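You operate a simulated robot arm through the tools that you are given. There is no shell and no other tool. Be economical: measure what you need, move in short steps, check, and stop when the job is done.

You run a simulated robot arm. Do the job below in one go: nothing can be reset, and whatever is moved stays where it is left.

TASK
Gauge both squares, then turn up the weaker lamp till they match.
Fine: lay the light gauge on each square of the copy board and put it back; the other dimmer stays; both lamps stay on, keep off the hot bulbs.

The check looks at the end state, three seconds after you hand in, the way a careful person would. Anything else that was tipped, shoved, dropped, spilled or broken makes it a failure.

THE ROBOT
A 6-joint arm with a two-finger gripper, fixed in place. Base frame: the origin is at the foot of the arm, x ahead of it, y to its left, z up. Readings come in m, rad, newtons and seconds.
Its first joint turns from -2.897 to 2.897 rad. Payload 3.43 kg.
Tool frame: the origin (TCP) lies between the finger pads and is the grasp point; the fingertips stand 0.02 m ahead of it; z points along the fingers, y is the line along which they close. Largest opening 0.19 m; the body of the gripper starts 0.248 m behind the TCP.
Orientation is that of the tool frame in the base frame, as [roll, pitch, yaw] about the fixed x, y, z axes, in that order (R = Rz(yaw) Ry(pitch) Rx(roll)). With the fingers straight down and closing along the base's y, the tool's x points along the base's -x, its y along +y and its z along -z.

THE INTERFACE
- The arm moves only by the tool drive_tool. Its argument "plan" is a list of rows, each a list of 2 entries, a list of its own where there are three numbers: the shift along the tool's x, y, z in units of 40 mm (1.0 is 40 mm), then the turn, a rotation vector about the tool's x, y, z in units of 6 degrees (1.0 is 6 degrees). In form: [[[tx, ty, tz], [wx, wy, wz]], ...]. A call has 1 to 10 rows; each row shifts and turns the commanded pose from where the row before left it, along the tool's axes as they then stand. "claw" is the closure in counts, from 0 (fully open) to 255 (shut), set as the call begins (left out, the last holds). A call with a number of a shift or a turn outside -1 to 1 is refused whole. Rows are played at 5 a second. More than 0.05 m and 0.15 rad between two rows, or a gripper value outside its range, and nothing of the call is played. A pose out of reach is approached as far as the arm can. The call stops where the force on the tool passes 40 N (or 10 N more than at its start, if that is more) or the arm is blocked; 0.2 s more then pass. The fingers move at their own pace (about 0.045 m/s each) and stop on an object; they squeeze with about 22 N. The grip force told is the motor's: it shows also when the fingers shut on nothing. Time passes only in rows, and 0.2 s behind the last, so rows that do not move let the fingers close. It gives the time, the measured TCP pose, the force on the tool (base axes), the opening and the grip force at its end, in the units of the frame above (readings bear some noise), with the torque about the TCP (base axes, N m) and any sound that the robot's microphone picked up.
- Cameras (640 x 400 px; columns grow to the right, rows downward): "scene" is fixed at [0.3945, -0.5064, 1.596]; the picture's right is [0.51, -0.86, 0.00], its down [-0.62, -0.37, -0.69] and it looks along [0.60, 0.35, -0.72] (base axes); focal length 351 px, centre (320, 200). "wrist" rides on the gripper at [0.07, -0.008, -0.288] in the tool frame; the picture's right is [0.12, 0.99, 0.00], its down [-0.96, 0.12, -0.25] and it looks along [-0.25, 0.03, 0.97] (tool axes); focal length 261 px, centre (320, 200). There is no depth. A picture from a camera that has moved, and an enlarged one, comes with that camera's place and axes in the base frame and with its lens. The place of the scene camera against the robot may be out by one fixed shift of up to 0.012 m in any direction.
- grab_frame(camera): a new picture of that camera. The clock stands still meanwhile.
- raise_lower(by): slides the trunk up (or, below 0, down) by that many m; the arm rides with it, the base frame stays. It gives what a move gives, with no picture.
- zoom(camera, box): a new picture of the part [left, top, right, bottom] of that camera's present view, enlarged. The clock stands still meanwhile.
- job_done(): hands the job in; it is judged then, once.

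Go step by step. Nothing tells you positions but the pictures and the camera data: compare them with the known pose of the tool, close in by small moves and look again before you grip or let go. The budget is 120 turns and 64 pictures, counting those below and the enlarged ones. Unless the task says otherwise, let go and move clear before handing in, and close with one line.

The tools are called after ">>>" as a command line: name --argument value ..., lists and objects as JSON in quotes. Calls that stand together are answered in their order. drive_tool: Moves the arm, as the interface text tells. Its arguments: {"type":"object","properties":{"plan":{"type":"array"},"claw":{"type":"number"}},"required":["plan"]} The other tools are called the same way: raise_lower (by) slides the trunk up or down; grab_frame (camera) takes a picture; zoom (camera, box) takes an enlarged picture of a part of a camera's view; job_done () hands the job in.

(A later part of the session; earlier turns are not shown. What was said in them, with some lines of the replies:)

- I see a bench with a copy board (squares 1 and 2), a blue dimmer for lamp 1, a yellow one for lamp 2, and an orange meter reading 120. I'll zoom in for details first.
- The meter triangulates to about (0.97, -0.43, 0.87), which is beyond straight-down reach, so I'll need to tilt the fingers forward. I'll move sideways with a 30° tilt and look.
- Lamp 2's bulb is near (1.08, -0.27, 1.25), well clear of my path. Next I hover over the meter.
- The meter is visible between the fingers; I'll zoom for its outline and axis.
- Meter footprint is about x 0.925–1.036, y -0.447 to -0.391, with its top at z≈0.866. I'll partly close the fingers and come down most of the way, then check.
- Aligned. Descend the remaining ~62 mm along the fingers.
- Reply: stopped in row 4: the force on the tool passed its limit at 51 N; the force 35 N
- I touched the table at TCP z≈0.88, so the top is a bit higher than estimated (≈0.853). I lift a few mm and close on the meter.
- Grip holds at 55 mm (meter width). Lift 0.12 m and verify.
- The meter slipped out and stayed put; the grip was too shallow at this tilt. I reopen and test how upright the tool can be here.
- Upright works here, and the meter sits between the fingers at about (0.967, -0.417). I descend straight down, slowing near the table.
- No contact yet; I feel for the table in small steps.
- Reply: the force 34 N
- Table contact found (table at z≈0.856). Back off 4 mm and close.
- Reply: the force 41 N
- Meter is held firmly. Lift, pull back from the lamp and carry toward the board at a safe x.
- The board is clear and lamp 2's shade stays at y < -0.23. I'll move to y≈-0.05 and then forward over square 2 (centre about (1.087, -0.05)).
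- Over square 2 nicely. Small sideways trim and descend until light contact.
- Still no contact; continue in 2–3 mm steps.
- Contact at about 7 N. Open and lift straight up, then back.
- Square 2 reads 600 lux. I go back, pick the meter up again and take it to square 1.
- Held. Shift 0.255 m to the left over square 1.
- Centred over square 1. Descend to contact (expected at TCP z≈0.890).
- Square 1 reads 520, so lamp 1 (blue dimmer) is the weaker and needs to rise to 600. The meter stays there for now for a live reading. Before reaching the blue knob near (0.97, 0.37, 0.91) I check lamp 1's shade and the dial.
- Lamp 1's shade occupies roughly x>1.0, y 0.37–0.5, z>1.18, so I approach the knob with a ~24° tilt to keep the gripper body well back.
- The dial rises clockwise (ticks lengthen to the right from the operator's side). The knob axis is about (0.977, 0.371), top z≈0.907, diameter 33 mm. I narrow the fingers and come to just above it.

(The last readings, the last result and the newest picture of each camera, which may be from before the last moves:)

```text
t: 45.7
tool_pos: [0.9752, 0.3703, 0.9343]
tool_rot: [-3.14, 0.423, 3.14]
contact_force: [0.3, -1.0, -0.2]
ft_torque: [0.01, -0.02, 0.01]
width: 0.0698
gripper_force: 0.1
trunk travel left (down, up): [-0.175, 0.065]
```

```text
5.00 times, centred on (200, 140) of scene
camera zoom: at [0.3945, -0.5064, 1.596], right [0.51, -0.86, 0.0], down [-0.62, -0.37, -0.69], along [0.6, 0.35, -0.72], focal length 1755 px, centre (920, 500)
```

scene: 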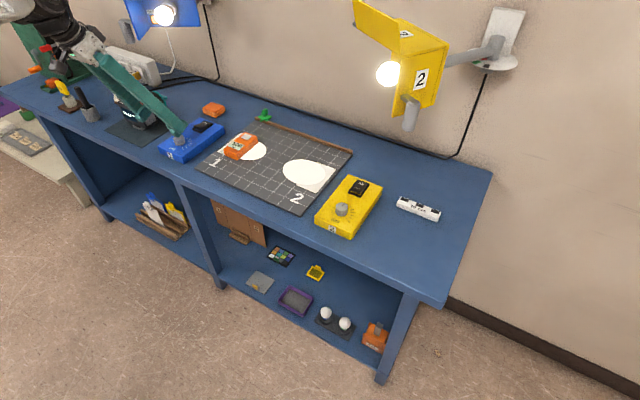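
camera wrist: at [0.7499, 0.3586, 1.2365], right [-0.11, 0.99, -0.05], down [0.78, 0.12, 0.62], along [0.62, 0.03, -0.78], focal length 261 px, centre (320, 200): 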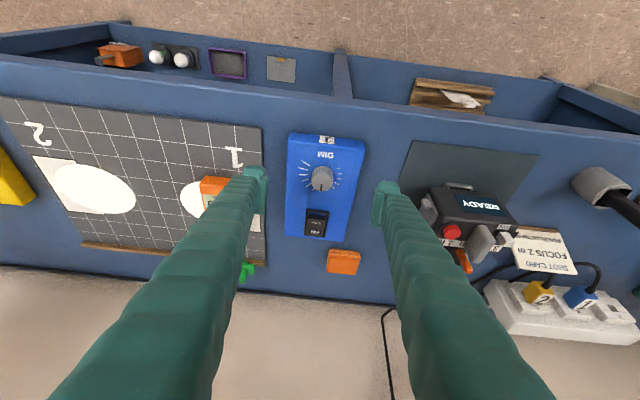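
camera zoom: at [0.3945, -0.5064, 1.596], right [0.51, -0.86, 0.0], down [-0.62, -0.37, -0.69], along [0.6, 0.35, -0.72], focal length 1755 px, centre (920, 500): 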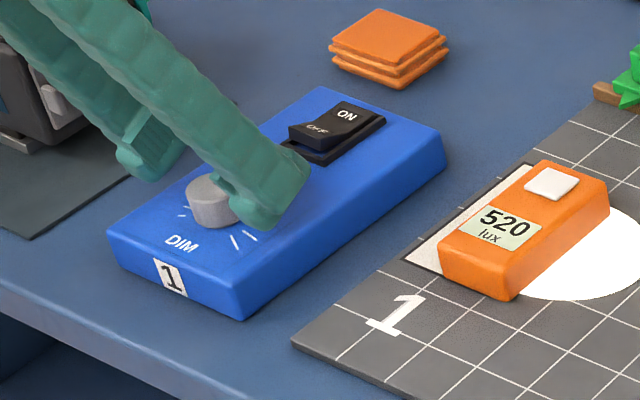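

Aligned on the knob. Lower 18 mm vertically and close on it.

>>> drive_tool --plan '[[[0.07, 0, 0.22], [0, 0, 0]], [[0.07, 0, 0.21], [0, 0, 0]], [[0, 0, 0], [0, 0, 0]]]'

>>> drive_tool --plan '[[[0, 0, 0], [0, 0, 0]], [[0, 0, 0], [0, 0, 0]], [[0, 0, 0], [0, 0, 0]], [[0, 0, 0], [0, 0, 0]], [[0, 0, 0], [0, 0, 0]]]' --claw 255

>>> zoom --camera "wrist" --box '[200, 100, 400, 260]'

```text
t: 46.5
tool_pos: [0.9764, 0.3704, 0.9167]
tool_rot: [-3.138, 0.421, 3.141]
contact_force: [-0.7, -0.3, 0.8]
ft_torque: [0.01, 0.01, -0.03]
width: 0.07
gripper_force: 0.0
trunk travel left (down, up): [-0.175, 0.065]
```

```text
t: 47.7
tool_pos: [0.9766, 0.3707, 0.916]
tool_rot: [-3.14, 0.423, 3.14]
contact_force: [-2.9, -4.2, -0.8]
ft_torque: [-0.05, 0.03, 0.03]
width: 0.0333
gripper_force: 44.6
trunk travel left (down, up): [-0.175, 0.065]
```

```text
2.50 times, centred on (300, 180) of wrist
camera zoom: at [0.7948, 0.3616, 1.1507], right [-0.11, 0.99, -0.05], down [0.78, 0.12, 0.62], along [0.62, 0.03, -0.78], focal length 652 px, centre (370, 250)
```

zoom: 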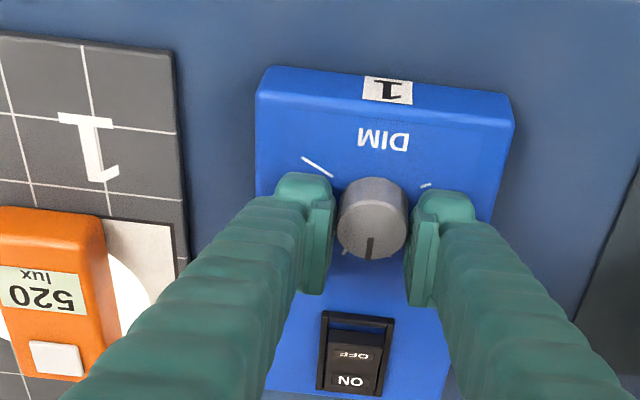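

Knob gripped at 33 mm. Turn 12° clockwise about the vertical and read the live meter.

>>> drive_tool --plan '[[[0, 0, 0], [0.204, 0, 0.457]], [[0, 0, 0], [0.204, 0, 0.457]], [[0, 0, 0], [0.204, 0, 0.457]], [[0, 0, 0], [0.204, 0, 0.457]], [[0, 0, 0], [0, 0, 0]]]'

>>> zoom --camera "wrist" --box '[160, 100, 400, 260]'

```text
t: 48.9
tool_pos: [0.976, 0.3677, 0.915]
tool_rot: [-3.14, 0.421, 2.931]
contact_force: [-25.9, -17.3, -8.0]
ft_torque: [-0.16, 0.38, 0.14]
width: 0.0337
gripper_force: 44.6
trunk travel left (down, up): [-0.175, 0.065]
```

```text
2.50 times, centred on (280, 180) of wrist
camera zoom: at [0.7975, 0.3985, 1.151], right [0.1, 0.99, -0.05], down [0.78, -0.05, 0.62], along [0.61, -0.1, -0.78], focal length 652 px, centre (420, 250)
```

zoom: 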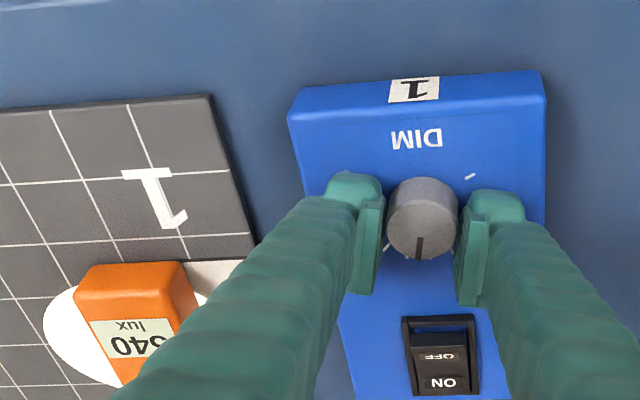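

12° gave 540 lux, so about 36° more is needed. I ease the side force with a slight shift and continue 18°.

>>> drive_tool --plan '[[[0.03, -0.06, 0], [0, 0, 0]], [[0, 0, 0], [0.204, 0, 0.457]], [[0, 0, 0], [0.204, 0, 0.457]], [[0, 0, 0], [0.204, 0, 0.457]], [[0, 0, 0], [0.204, 0, 0.457]], [[0, 0, 0], [0.204, 0, 0.457]], [[0, 0, 0], [0.204, 0, 0.457]], [[0, 0, 0], [0, 0, 0]]]'

>>> zoom --camera "scene" --box '[140, 90, 260, 170]'

```text
t: 50.7
tool_pos: [0.976, 0.3673, 0.9169]
tool_rot: [3.141, 0.422, 2.618]
contact_force: [-13.5, -11.7, -3.6]
ft_torque: [-0.21, 0.01, 0.12]
width: 0.0332
gripper_force: 45.3
trunk travel left (down, up): [-0.175, 0.065]
```

```text
5.00 times, centred on (200, 130) of scene
camera zoom: at [0.3945, -0.5064, 1.596], right [0.51, -0.86, 0.0], down [-0.62, -0.37, -0.69], along [0.6, 0.35, -0.72], focal length 1755 px, centre (920, 550)
```

zoom: 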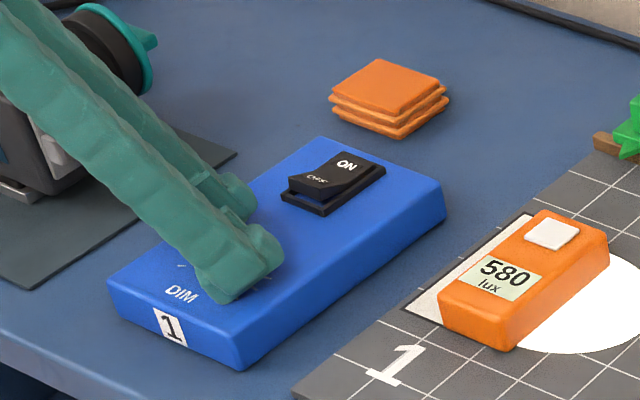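

580 lux after 30°. Continue 5° and look.

>>> drive_tool --plan '[[[0, 0, 0], [0.17, 0, 0.381]], [[0, 0, 0], [0.17, 0, 0.381]], [[0, 0, 0], [0, 0, 0]]]'

>>> zoom --camera "scene" --box '[200, 110, 280, 170]'

```text
t: 51.5
tool_pos: [0.9759, 0.3682, 0.9164]
tool_rot: [3.141, 0.418, 2.53]
contact_force: [-16.3, -15.6, -5.8]
ft_torque: [-0.09, 0.25, 0.17]
width: 0.0333
gripper_force: 44.9
trunk travel left (down, up): [-0.175, 0.065]
```

```text
6.67 times, centred on (240, 140) of scene
camera zoom: at [0.3945, -0.5064, 1.596], right [0.51, -0.86, 0.0], down [-0.62, -0.37, -0.69], along [0.6, 0.35, -0.72], focal length 2340 px, centre (853, 600)
```

zoom: 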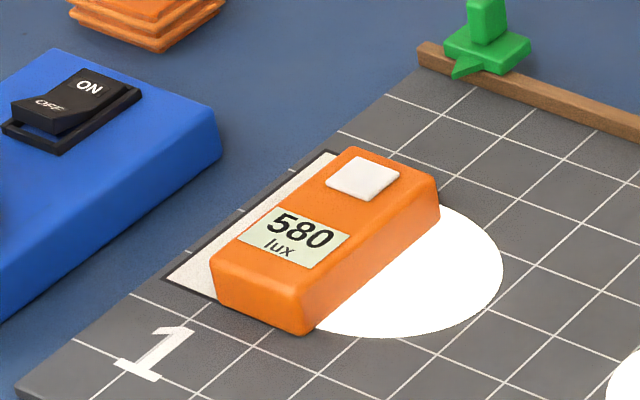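

The display steps in 20s. Continue 3° at a time to find the switch to 600.

>>> drive_tool --plan '[[[0, 0, 0], [0.204, 0, 0.457]], [[0, 0, 0], [0, 0, 0]]]'

>>> zoom --camera "scene" --box '[200, 110, 280, 170]'

```text
t: 52.1
tool_pos: [0.9757, 0.3656, 0.9169]
tool_rot: [3.141, 0.423, 2.477]
contact_force: [-21.8, -20.5, -8.1]
ft_torque: [-0.22, 0.27, 0.21]
width: 0.0332
gripper_force: 44.3
trunk travel left (down, up): [-0.175, 0.065]
```

```text
6.67 times, centred on (240, 140) of scene
camera zoom: at [0.3945, -0.5064, 1.596], right [0.51, -0.86, 0.0], down [-0.62, -0.37, -0.69], along [0.6, 0.35, -0.72], focal length 2340 px, centre (853, 600)
```

zoom: 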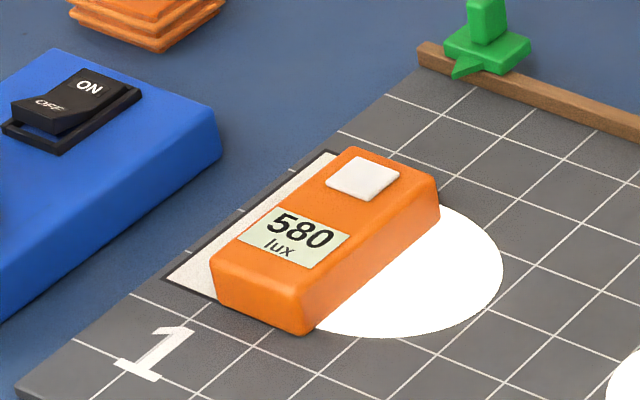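

>>> drive_tool --plan '[[[0, -0.035, 0], [0, 0, 0]], [[0, 0, 0], [0.204, 0, 0.457]], [[0, 0, 0], [0, 0, 0]]]'

>>> zoom --camera "scene" --box '[200, 110, 280, 170]'

```text
t: 52.9
tool_pos: [0.9743, 0.3662, 0.9161]
tool_rot: [3.14, 0.423, 2.426]
contact_force: [-9.9, -16.4, -5.7]
ft_torque: [-0.29, -0.05, 0.16]
width: 0.0334
gripper_force: 45.4
trunk travel left (down, up): [-0.175, 0.065]
```

```text
6.67 times, centred on (240, 140) of scene
camera zoom: at [0.3945, -0.5064, 1.596], right [0.51, -0.86, 0.0], down [-0.62, -0.37, -0.69], along [0.6, 0.35, -0.72], focal length 2340 px, centre (853, 600)
```

zoom: 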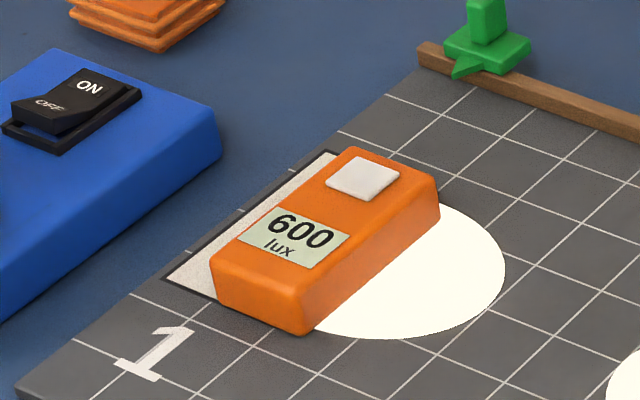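

It has just switched to 600. I go about 4° further to sit mid-step, then release.

>>> drive_tool --plan '[[[0, -0.02, 0], [0.136, 0, 0.305]], [[0, 0, 0], [0.136, 0, 0.305]], [[0, 0, 0], [0, 0, 0]]]'

>>> drive_tool --plan '[[[0, 0, 0], [0, 0, 0]], [[0, 0, 0], [0, 0, 0]], [[0, 0, 0], [0, 0, 0]]]' --claw 161

>>> drive_tool --plan '[[[-0.204, 0, -0.457], [0, 0, 0]], [[-0.3, 0, -0.68], [0, 0, 0]], [[-0.3, 0, -0.68], [0, 0, 0]], [[0, 0, 0], [-0.407, 0, -0.914]], [[0, 0, 0], [-0.407, 0, -0.914]], [[0, 0, 0], [-0.407, 0, -0.914]], [[0, 0, 0], [-0.407, 0, -0.914]], [[0, 0, 0], [-0.407, 0, -0.914]], [[0, 0, 0], [-0.407, 0, -0.914]], [[0, 0, 0], [-0.407, 0, -0.914]]]'

>>> grab_frame --camera "wrist"

>>> zoom --camera "scene" --box '[140, 90, 280, 180]'

```text
t: 53.7
tool_pos: [0.9748, 0.3657, 0.9172]
tool_rot: [3.14, 0.422, 2.354]
contact_force: [-3.8, -12.8, -2.4]
ft_torque: [-0.22, -0.05, 0.09]
width: 0.0332
gripper_force: 44.6
trunk travel left (down, up): [-0.175, 0.065]
```

```text
t: 54.5
tool_pos: [0.9746, 0.366, 0.9169]
tool_rot: [3.14, 0.421, 2.355]
contact_force: [-0.3, 0.4, -0.3]
ft_torque: [0.03, 0.0, 0.0]
width: 0.0701
gripper_force: 0.0
trunk travel left (down, up): [-0.175, 0.065]
```

```text
t: 56.7
tool_pos: [0.9731, 0.367, 0.9953]
tool_rot: [-3.141, 0.422, 3.092]
contact_force: [0.5, 0.2, -1.1]
ft_torque: [-0.05, 0.0, -0.04]
width: 0.0701
gripper_force: 0.1
trunk travel left (down, up): [-0.175, 0.065]
```

```text
19 pictures are left
camera wrist: at [0.792, 0.3671, 1.2301], right [-0.06, 1.0, -0.05], down [0.78, 0.08, 0.62], along [0.62, 0.0, -0.78], focal length 261 px, centre (320, 200)
```

wrist: 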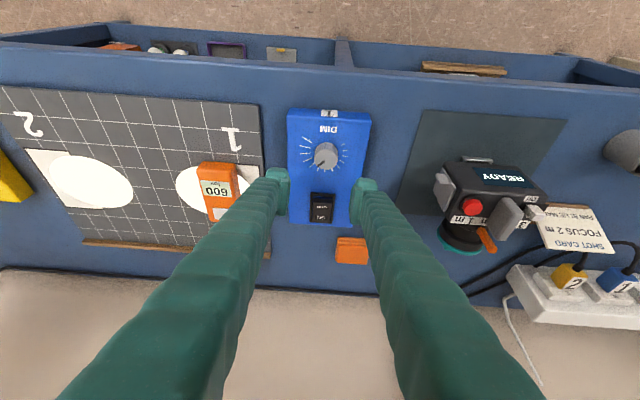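

```text
4.44 times, centred on (210, 135) of scene
camera zoom: at [0.3945, -0.5064, 1.596], right [0.51, -0.86, 0.0], down [-0.62, -0.37, -0.69], along [0.6, 0.35, -0.72], focal length 1560 px, centre (809, 489)
```

zoom: 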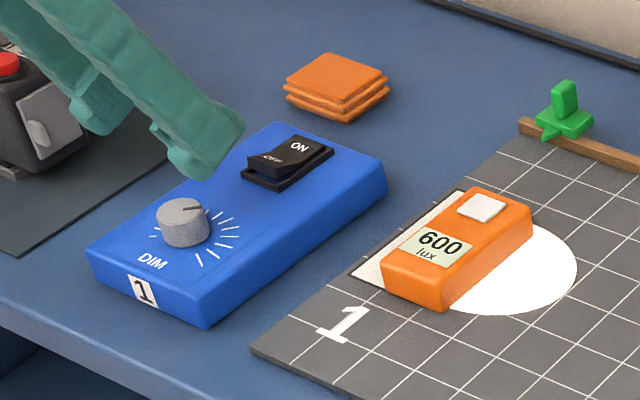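

The meter reads 600 with the hand clear, matching square 2. Next I back off, straighten the tool and return to fetch the meter.

>>> drive_tool --plan '[[[0, 0, 0], [-0.193, 0, -0.433]], [[0.82, 0, -0.36], [0, 0, 0]], [[0.82, -0.6, -0.36], [0, 0, 0]], [[0.82, -0.6, -0.36], [0, 0, 0]], [[0.82, -0.6, -0.36], [0, 0, 0]], [[0, -0.9, 0], [0, 1, 0]], [[0, -0.9, 0], [0, 1, 0]], [[0, -0.6, 0], [0, 1, 0]], [[0, 0, 0], [0, 1.03, 0]]]' --claw 94

```text
refused: 1.03 is not a number from -1 to 1
```

>>> drive_tool --plan '[[[0, 0, 0], [-0.193, 0, -0.433]], [[0.82, 0, -0.36], [0, 0, 0]], [[0.82, -0.6, -0.36], [0, 0, 0]], [[0.82, -0.6, -0.36], [0, 0, 0]], [[0.82, -0.6, -0.36], [0, 0, 0]], [[0, -0.9, 0], [0, 1, 0]], [[0, -0.9, 0], [0, 1, 0]], [[0, -0.6, 0], [0, 1, 0]], [[0, 0, 0], [0, 1, 0]], [[0, 0, 0], [0, 0.03, 0]]]' --claw 94

```text
t: 58.9
tool_pos: [0.8309, 0.1994, 0.9946]
tool_rot: [-3.141, -0.003, 3.137]
contact_force: [0.0, 0.4, -1.4]
ft_torque: [0.0, 0.02, 0.01]
width: 0.1199
gripper_force: 0.1
trunk travel left (down, up): [-0.175, 0.065]
```

>>> drive_tool --plan '[[[-1, 0, 0], [0, 0, 0]], [[-1, 0, 0], [0, 0, 0]], [[-1, 0, 0], [0, 0, 0]], [[-1, 0, 0], [0, 0, 0]], [[-1, 0, 0], [0, 0, 0]], [[-0.96, 0, 0], [0, 0, 0]], [[0, 0, 0.6], [0, 0, 0]], [[0, 0, 0.6], [0, 0, 0]], [[0, 0, 0], [0, 0, 0]]]'

>>> grab_frame --camera "wrist"

```text
t: 60.9
tool_pos: [1.0696, 0.1968, 0.946]
tool_rot: [-3.14, 0.001, 3.139]
contact_force: [-0.5, -1.0, -0.8]
ft_torque: [-0.01, 0.0, 0.0]
width: 0.1198
gripper_force: 0.0
trunk travel left (down, up): [-0.175, 0.065]
```

```text
17 pictures are left
camera wrist: at [0.9992, 0.1881, 1.2346], right [-0.12, 0.99, 0.0], down [0.96, 0.11, 0.25], along [0.25, 0.03, -0.97], focal length 261 px, centre (320, 200)
```

wrist: 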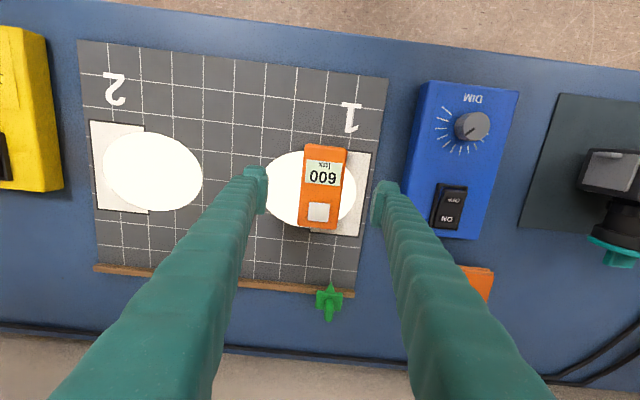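

Same alignment as before. Descend, grip and lift.

>>> drive_tool --plan '[[[0, 0, 0.6], [0, 0, 0]], [[0, 0, 0.4], [0, 0, 0]], [[0, 0, 0.2], [0, 0, 0]], [[0, 0, 0.15], [0, 0, 0]], [[0, 0, 0], [0, 0, 0]]]'

>>> drive_tool --plan '[[[0, 0, 0], [0, 0, 0]], [[0, 0, 0], [0, 0, 0]], [[0, 0, 0], [0, 0, 0]], [[0, 0, 0], [0, 0, 0]], [[0, 0, 0], [0, 0, 0]], [[0, 0, 0], [0, 0, 0]], [[0, 0, 0], [0, 0, 0]]]' --claw 255

>>> drive_tool --plan '[[[0, 0, -0.1], [0, 0, 0]], [[0, 0, -0.2], [0, 0, 0]], [[0, 0, -0.6], [0, 0, 0]], [[0, 0, -0.8], [0, 0, 0]], [[0, 0, -0.8], [0, 0, 0]], [[0, 0, 0], [0, 0, 0]]]'

```text
t: 62.1
tool_pos: [1.0682, 0.1957, 0.8935]
tool_rot: [-3.139, 0.0, 3.138]
contact_force: [-0.4, -0.5, 0.1]
ft_torque: [0.01, 0.01, -0.01]
width: 0.1199
gripper_force: 0.1
trunk travel left (down, up): [-0.175, 0.065]
```

```text
t: 63.7
tool_pos: [1.0696, 0.1959, 0.8925]
tool_rot: [-3.141, -0.001, 3.136]
contact_force: [1.5, 0.7, 0.5]
ft_torque: [0.03, 0.0, -0.03]
width: 0.0547
gripper_force: 22.3
trunk travel left (down, up): [-0.175, 0.065]
```

```text
t: 65.1
tool_pos: [1.0672, 0.1981, 0.9925]
tool_rot: [-3.139, 0.0, 3.137]
contact_force: [-0.5, -0.3, -2.0]
ft_torque: [0.03, -0.01, 0.0]
width: 0.0548
gripper_force: 21.9
trunk travel left (down, up): [-0.175, 0.065]
```

Meter held. Pull back to x≈0.82 and carry it rightward along the same safe route.

>>> drive_tool --plan '[[[1, 0, 0], [0, 0, 0]], [[1, 0, 0], [0, 0, 0]], [[1, 0, 0], [0, 0, 0]], [[1, 0, 0], [0, 0, 0]], [[1, 0, 0], [0, 0, 0]], [[1, 0, 0], [0, 0, 0]], [[0, -1, 0], [0, 0, 0]], [[0, -1, 0], [0, 0, 0]], [[0, -1, 0], [0, 0, 0]], [[0, -1, 0], [0, 0, 0]]]'

>>> drive_tool --plan '[[[0, -1, 0], [0, 0, 0]], [[0, -1, 0], [0, 0, 0]], [[0, -1, 0], [0, 0, 0]], [[0, -1, 0], [0, 0, 0]], [[0, -1, 0], [0, 0, 0]], [[0, -1, 0], [0, 0, 0]], [[0, -1, 0], [0, 0, 0]], [[0, -1, 0], [0, 0, 0]], [[0, -1, 0], [0, 0, 0]], [[0, 0, 0], [0, 0, 0]]]'

```text
t: 67.3
tool_pos: [0.8273, 0.0387, 0.9935]
tool_rot: [-3.14, -0.002, 3.141]
contact_force: [0.0, 1.0, -2.6]
ft_torque: [-0.11, -0.03, 0.01]
width: 0.0552
gripper_force: 22.8
trunk travel left (down, up): [-0.175, 0.065]
```

```text
t: 69.5
tool_pos: [0.8269, -0.3233, 0.9938]
tool_rot: [-3.141, 0.0, 3.139]
contact_force: [-0.6, 0.2, -1.9]
ft_torque: [0.0, 0.02, -0.01]
width: 0.055
gripper_force: 21.9
trunk travel left (down, up): [-0.175, 0.065]
```

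>>> drive_tool --plan '[[[0, -0.8, 0], [0, 0, 0]], [[0, -0.8, 0], [0, 0, 0]], [[0, -0.76, 0], [0, 0, 0]], [[-0.9, 0, 0], [0, 0, 0]], [[-0.9, 0, 0], [0, 0, 0]], [[-0.9, 0, 0], [0, 0, 0]], [[-0.78, 0, 0], [0, 0, 0]], [[0, 0, 0.8], [0, 0, 0]], [[0, 0, 0.8], [0, 0, 0]], [[0, 0, 0], [0, 0, 0]]]'

>>> grab_frame --camera "wrist"

```text
t: 71.7
tool_pos: [0.964, -0.4179, 0.929]
tool_rot: [-3.14, 0.0, 3.137]
contact_force: [-0.2, 0.3, -2.4]
ft_torque: [0.0, 0.01, 0.01]
width: 0.055
gripper_force: 22.0
trunk travel left (down, up): [-0.175, 0.065]
```

```text
16 pictures are left
camera wrist: at [0.8941, -0.4273, 1.2173], right [-0.12, 0.99, 0.0], down [0.96, 0.11, 0.25], along [0.25, 0.03, -0.97], focal length 261 px, centre (320, 200)
```

wrist: 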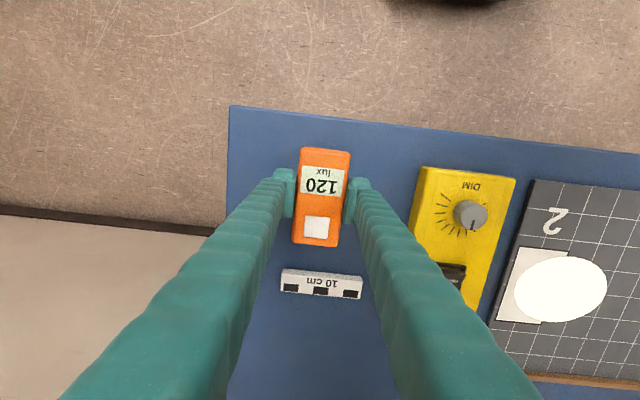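

Over the original spot. Lower to just above expected contact (~0.884), then feel.

>>> drive_tool --plan '[[[-0.05, 0, 0.5], [0, 0, 0]], [[0, 0, 0.4], [0, 0, 0]], [[0, 0, 0.1], [0, 0, 0]], [[0, 0, 0], [0, 0, 0]]]'

>>> drive_tool --plan '[[[0, 0, 0.06], [0, 0, 0]], [[0, 0, 0], [0, 0, 0]]]'

```text
t: 72.7
tool_pos: [0.9671, -0.4176, 0.8884]
tool_rot: [-3.14, -0.002, 3.138]
contact_force: [-1.0, 0.2, -1.1]
ft_torque: [0.0, -0.01, 0.01]
width: 0.0552
gripper_force: 22.0
trunk travel left (down, up): [-0.175, 0.065]
```

```text
t: 73.3
tool_pos: [0.9691, -0.4172, 0.8861]
tool_rot: [-3.14, 0.0, 3.139]
contact_force: [-0.5, 0.7, -2.8]
ft_torque: [-0.02, 0.01, 0.01]
width: 0.0551
gripper_force: 22.1
trunk travel left (down, up): [-0.175, 0.065]
```

>>> drive_tool --plan '[[[0, 0, 0.06], [0, 0, 0]], [[0, 0, 0], [0, 0, 0]]]'

>>> drive_tool --plan '[[[0, 0, 0.04], [0, 0, 0]], [[0, 0, 0], [0, 0, 0]]]'

```text
t: 73.9
tool_pos: [0.9671, -0.4168, 0.8843]
tool_rot: [-3.138, -0.001, 3.138]
contact_force: [-0.6, -0.5, -0.8]
ft_torque: [0.01, -0.01, -0.02]
width: 0.0552
gripper_force: 21.9
trunk travel left (down, up): [-0.175, 0.065]
```

```text
t: 74.5
tool_pos: [0.9679, -0.4154, 0.8844]
tool_rot: [-3.139, 0.001, 3.138]
contact_force: [1.8, -1.0, 7.0]
ft_torque: [0.06, 0.1, 0.01]
width: 0.055
gripper_force: 21.8
trunk travel left (down, up): [-0.175, 0.065]
```

Contact. Open, lift straight up and withdraw.

>>> drive_tool --plan '[[[0, 0, 0], [0, 0, 0]], [[0, 0, 0], [0, 0, 0]], [[0, 0, 0], [0, 0, 0]], [[0, 0, 0], [0, 0, 0]]]' --claw 94

>>> drive_tool --plan '[[[0, 0, -0.6], [0, 0, 0]], [[0, 0, -1], [0, 0, 0]], [[0, 0, -1], [0, 0, 0]], [[1, 0, 0], [0, 0, 0]], [[1, 0, 0], [0, 0, 0]], [[1, 0, 0], [0, 0, 0]], [[1, 0, 0], [0, 0, 0]], [[0, 1, 0], [0, 0, 0]], [[0, 1, 0], [0, 0, 0]], [[0, 1, 0], [0, 0, 0]]]'

>>> drive_tool --plan '[[[1, 0, -0.5], [0, 0, 0]], [[1, 0, -0.5], [0, 0, 0]], [[0, 0, 0], [0, 0, 0]]]'

>>> grab_frame --camera "scene"

>>> grab_frame --camera "wrist"

```text
t: 75.5
tool_pos: [0.967, -0.4175, 0.8844]
tool_rot: [-3.14, -0.001, 3.138]
contact_force: [0.4, 0.5, -0.7]
ft_torque: [-0.02, 0.01, 0.01]
width: 0.1196
gripper_force: 0.1
trunk travel left (down, up): [-0.175, 0.065]
```

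```text
t: 77.7
tool_pos: [0.8081, -0.2928, 0.9847]
tool_rot: [3.141, 0.0, 3.139]
contact_force: [-0.2, -1.2, -0.3]
ft_torque: [0.15, 0.06, 0.01]
width: 0.1199
gripper_force: 0.0
trunk travel left (down, up): [-0.175, 0.065]
```

```text
t: 78.5
tool_pos: [0.7281, -0.2926, 1.0277]
tool_rot: [-3.14, -0.001, 3.139]
contact_force: [0.3, 0.3, -0.3]
ft_torque: [0.0, -0.05, 0.01]
width: 0.12
gripper_force: 0.1
trunk travel left (down, up): [-0.175, 0.065]
```

```text
15 pictures are left
```

scene: 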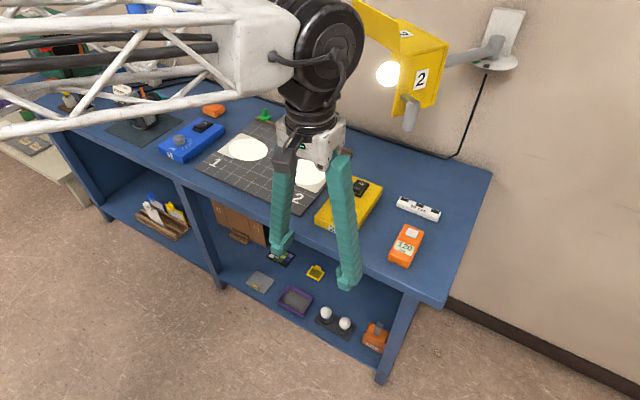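

```text
14 pictures are left
camera wrist: at [0.658, -0.3013, 1.3164], right [-0.12, 0.99, 0.0], down [0.96, 0.11, 0.25], along [0.25, 0.03, -0.97], focal length 261 px, centre (320, 200)
```

wrist: 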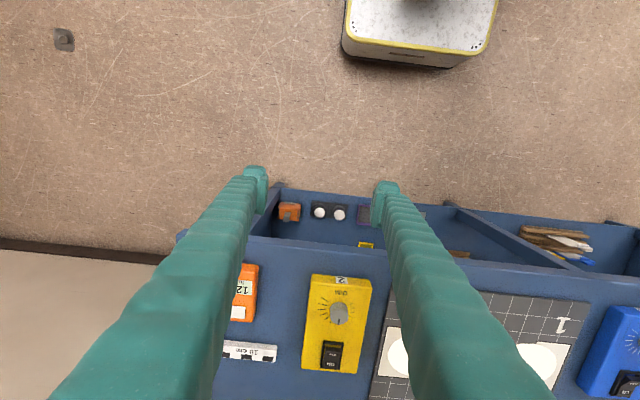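

The meter is back in its original spot. Both lamps are on, the yellow dimmer is untouched, nothing else has moved, and the gripper is clear.

>>> job_done

```text
The job is handed in.
```

Square 1 read 520 lux and square 2 read 600, so I turned lamp 1's blue dimmer up until square 1 also read 600 (the display moves in steps of 20). I did not re-gauge square 2 after the change. The gauge is back in its place, the yellow dimmer is untouched and both lamps are on.
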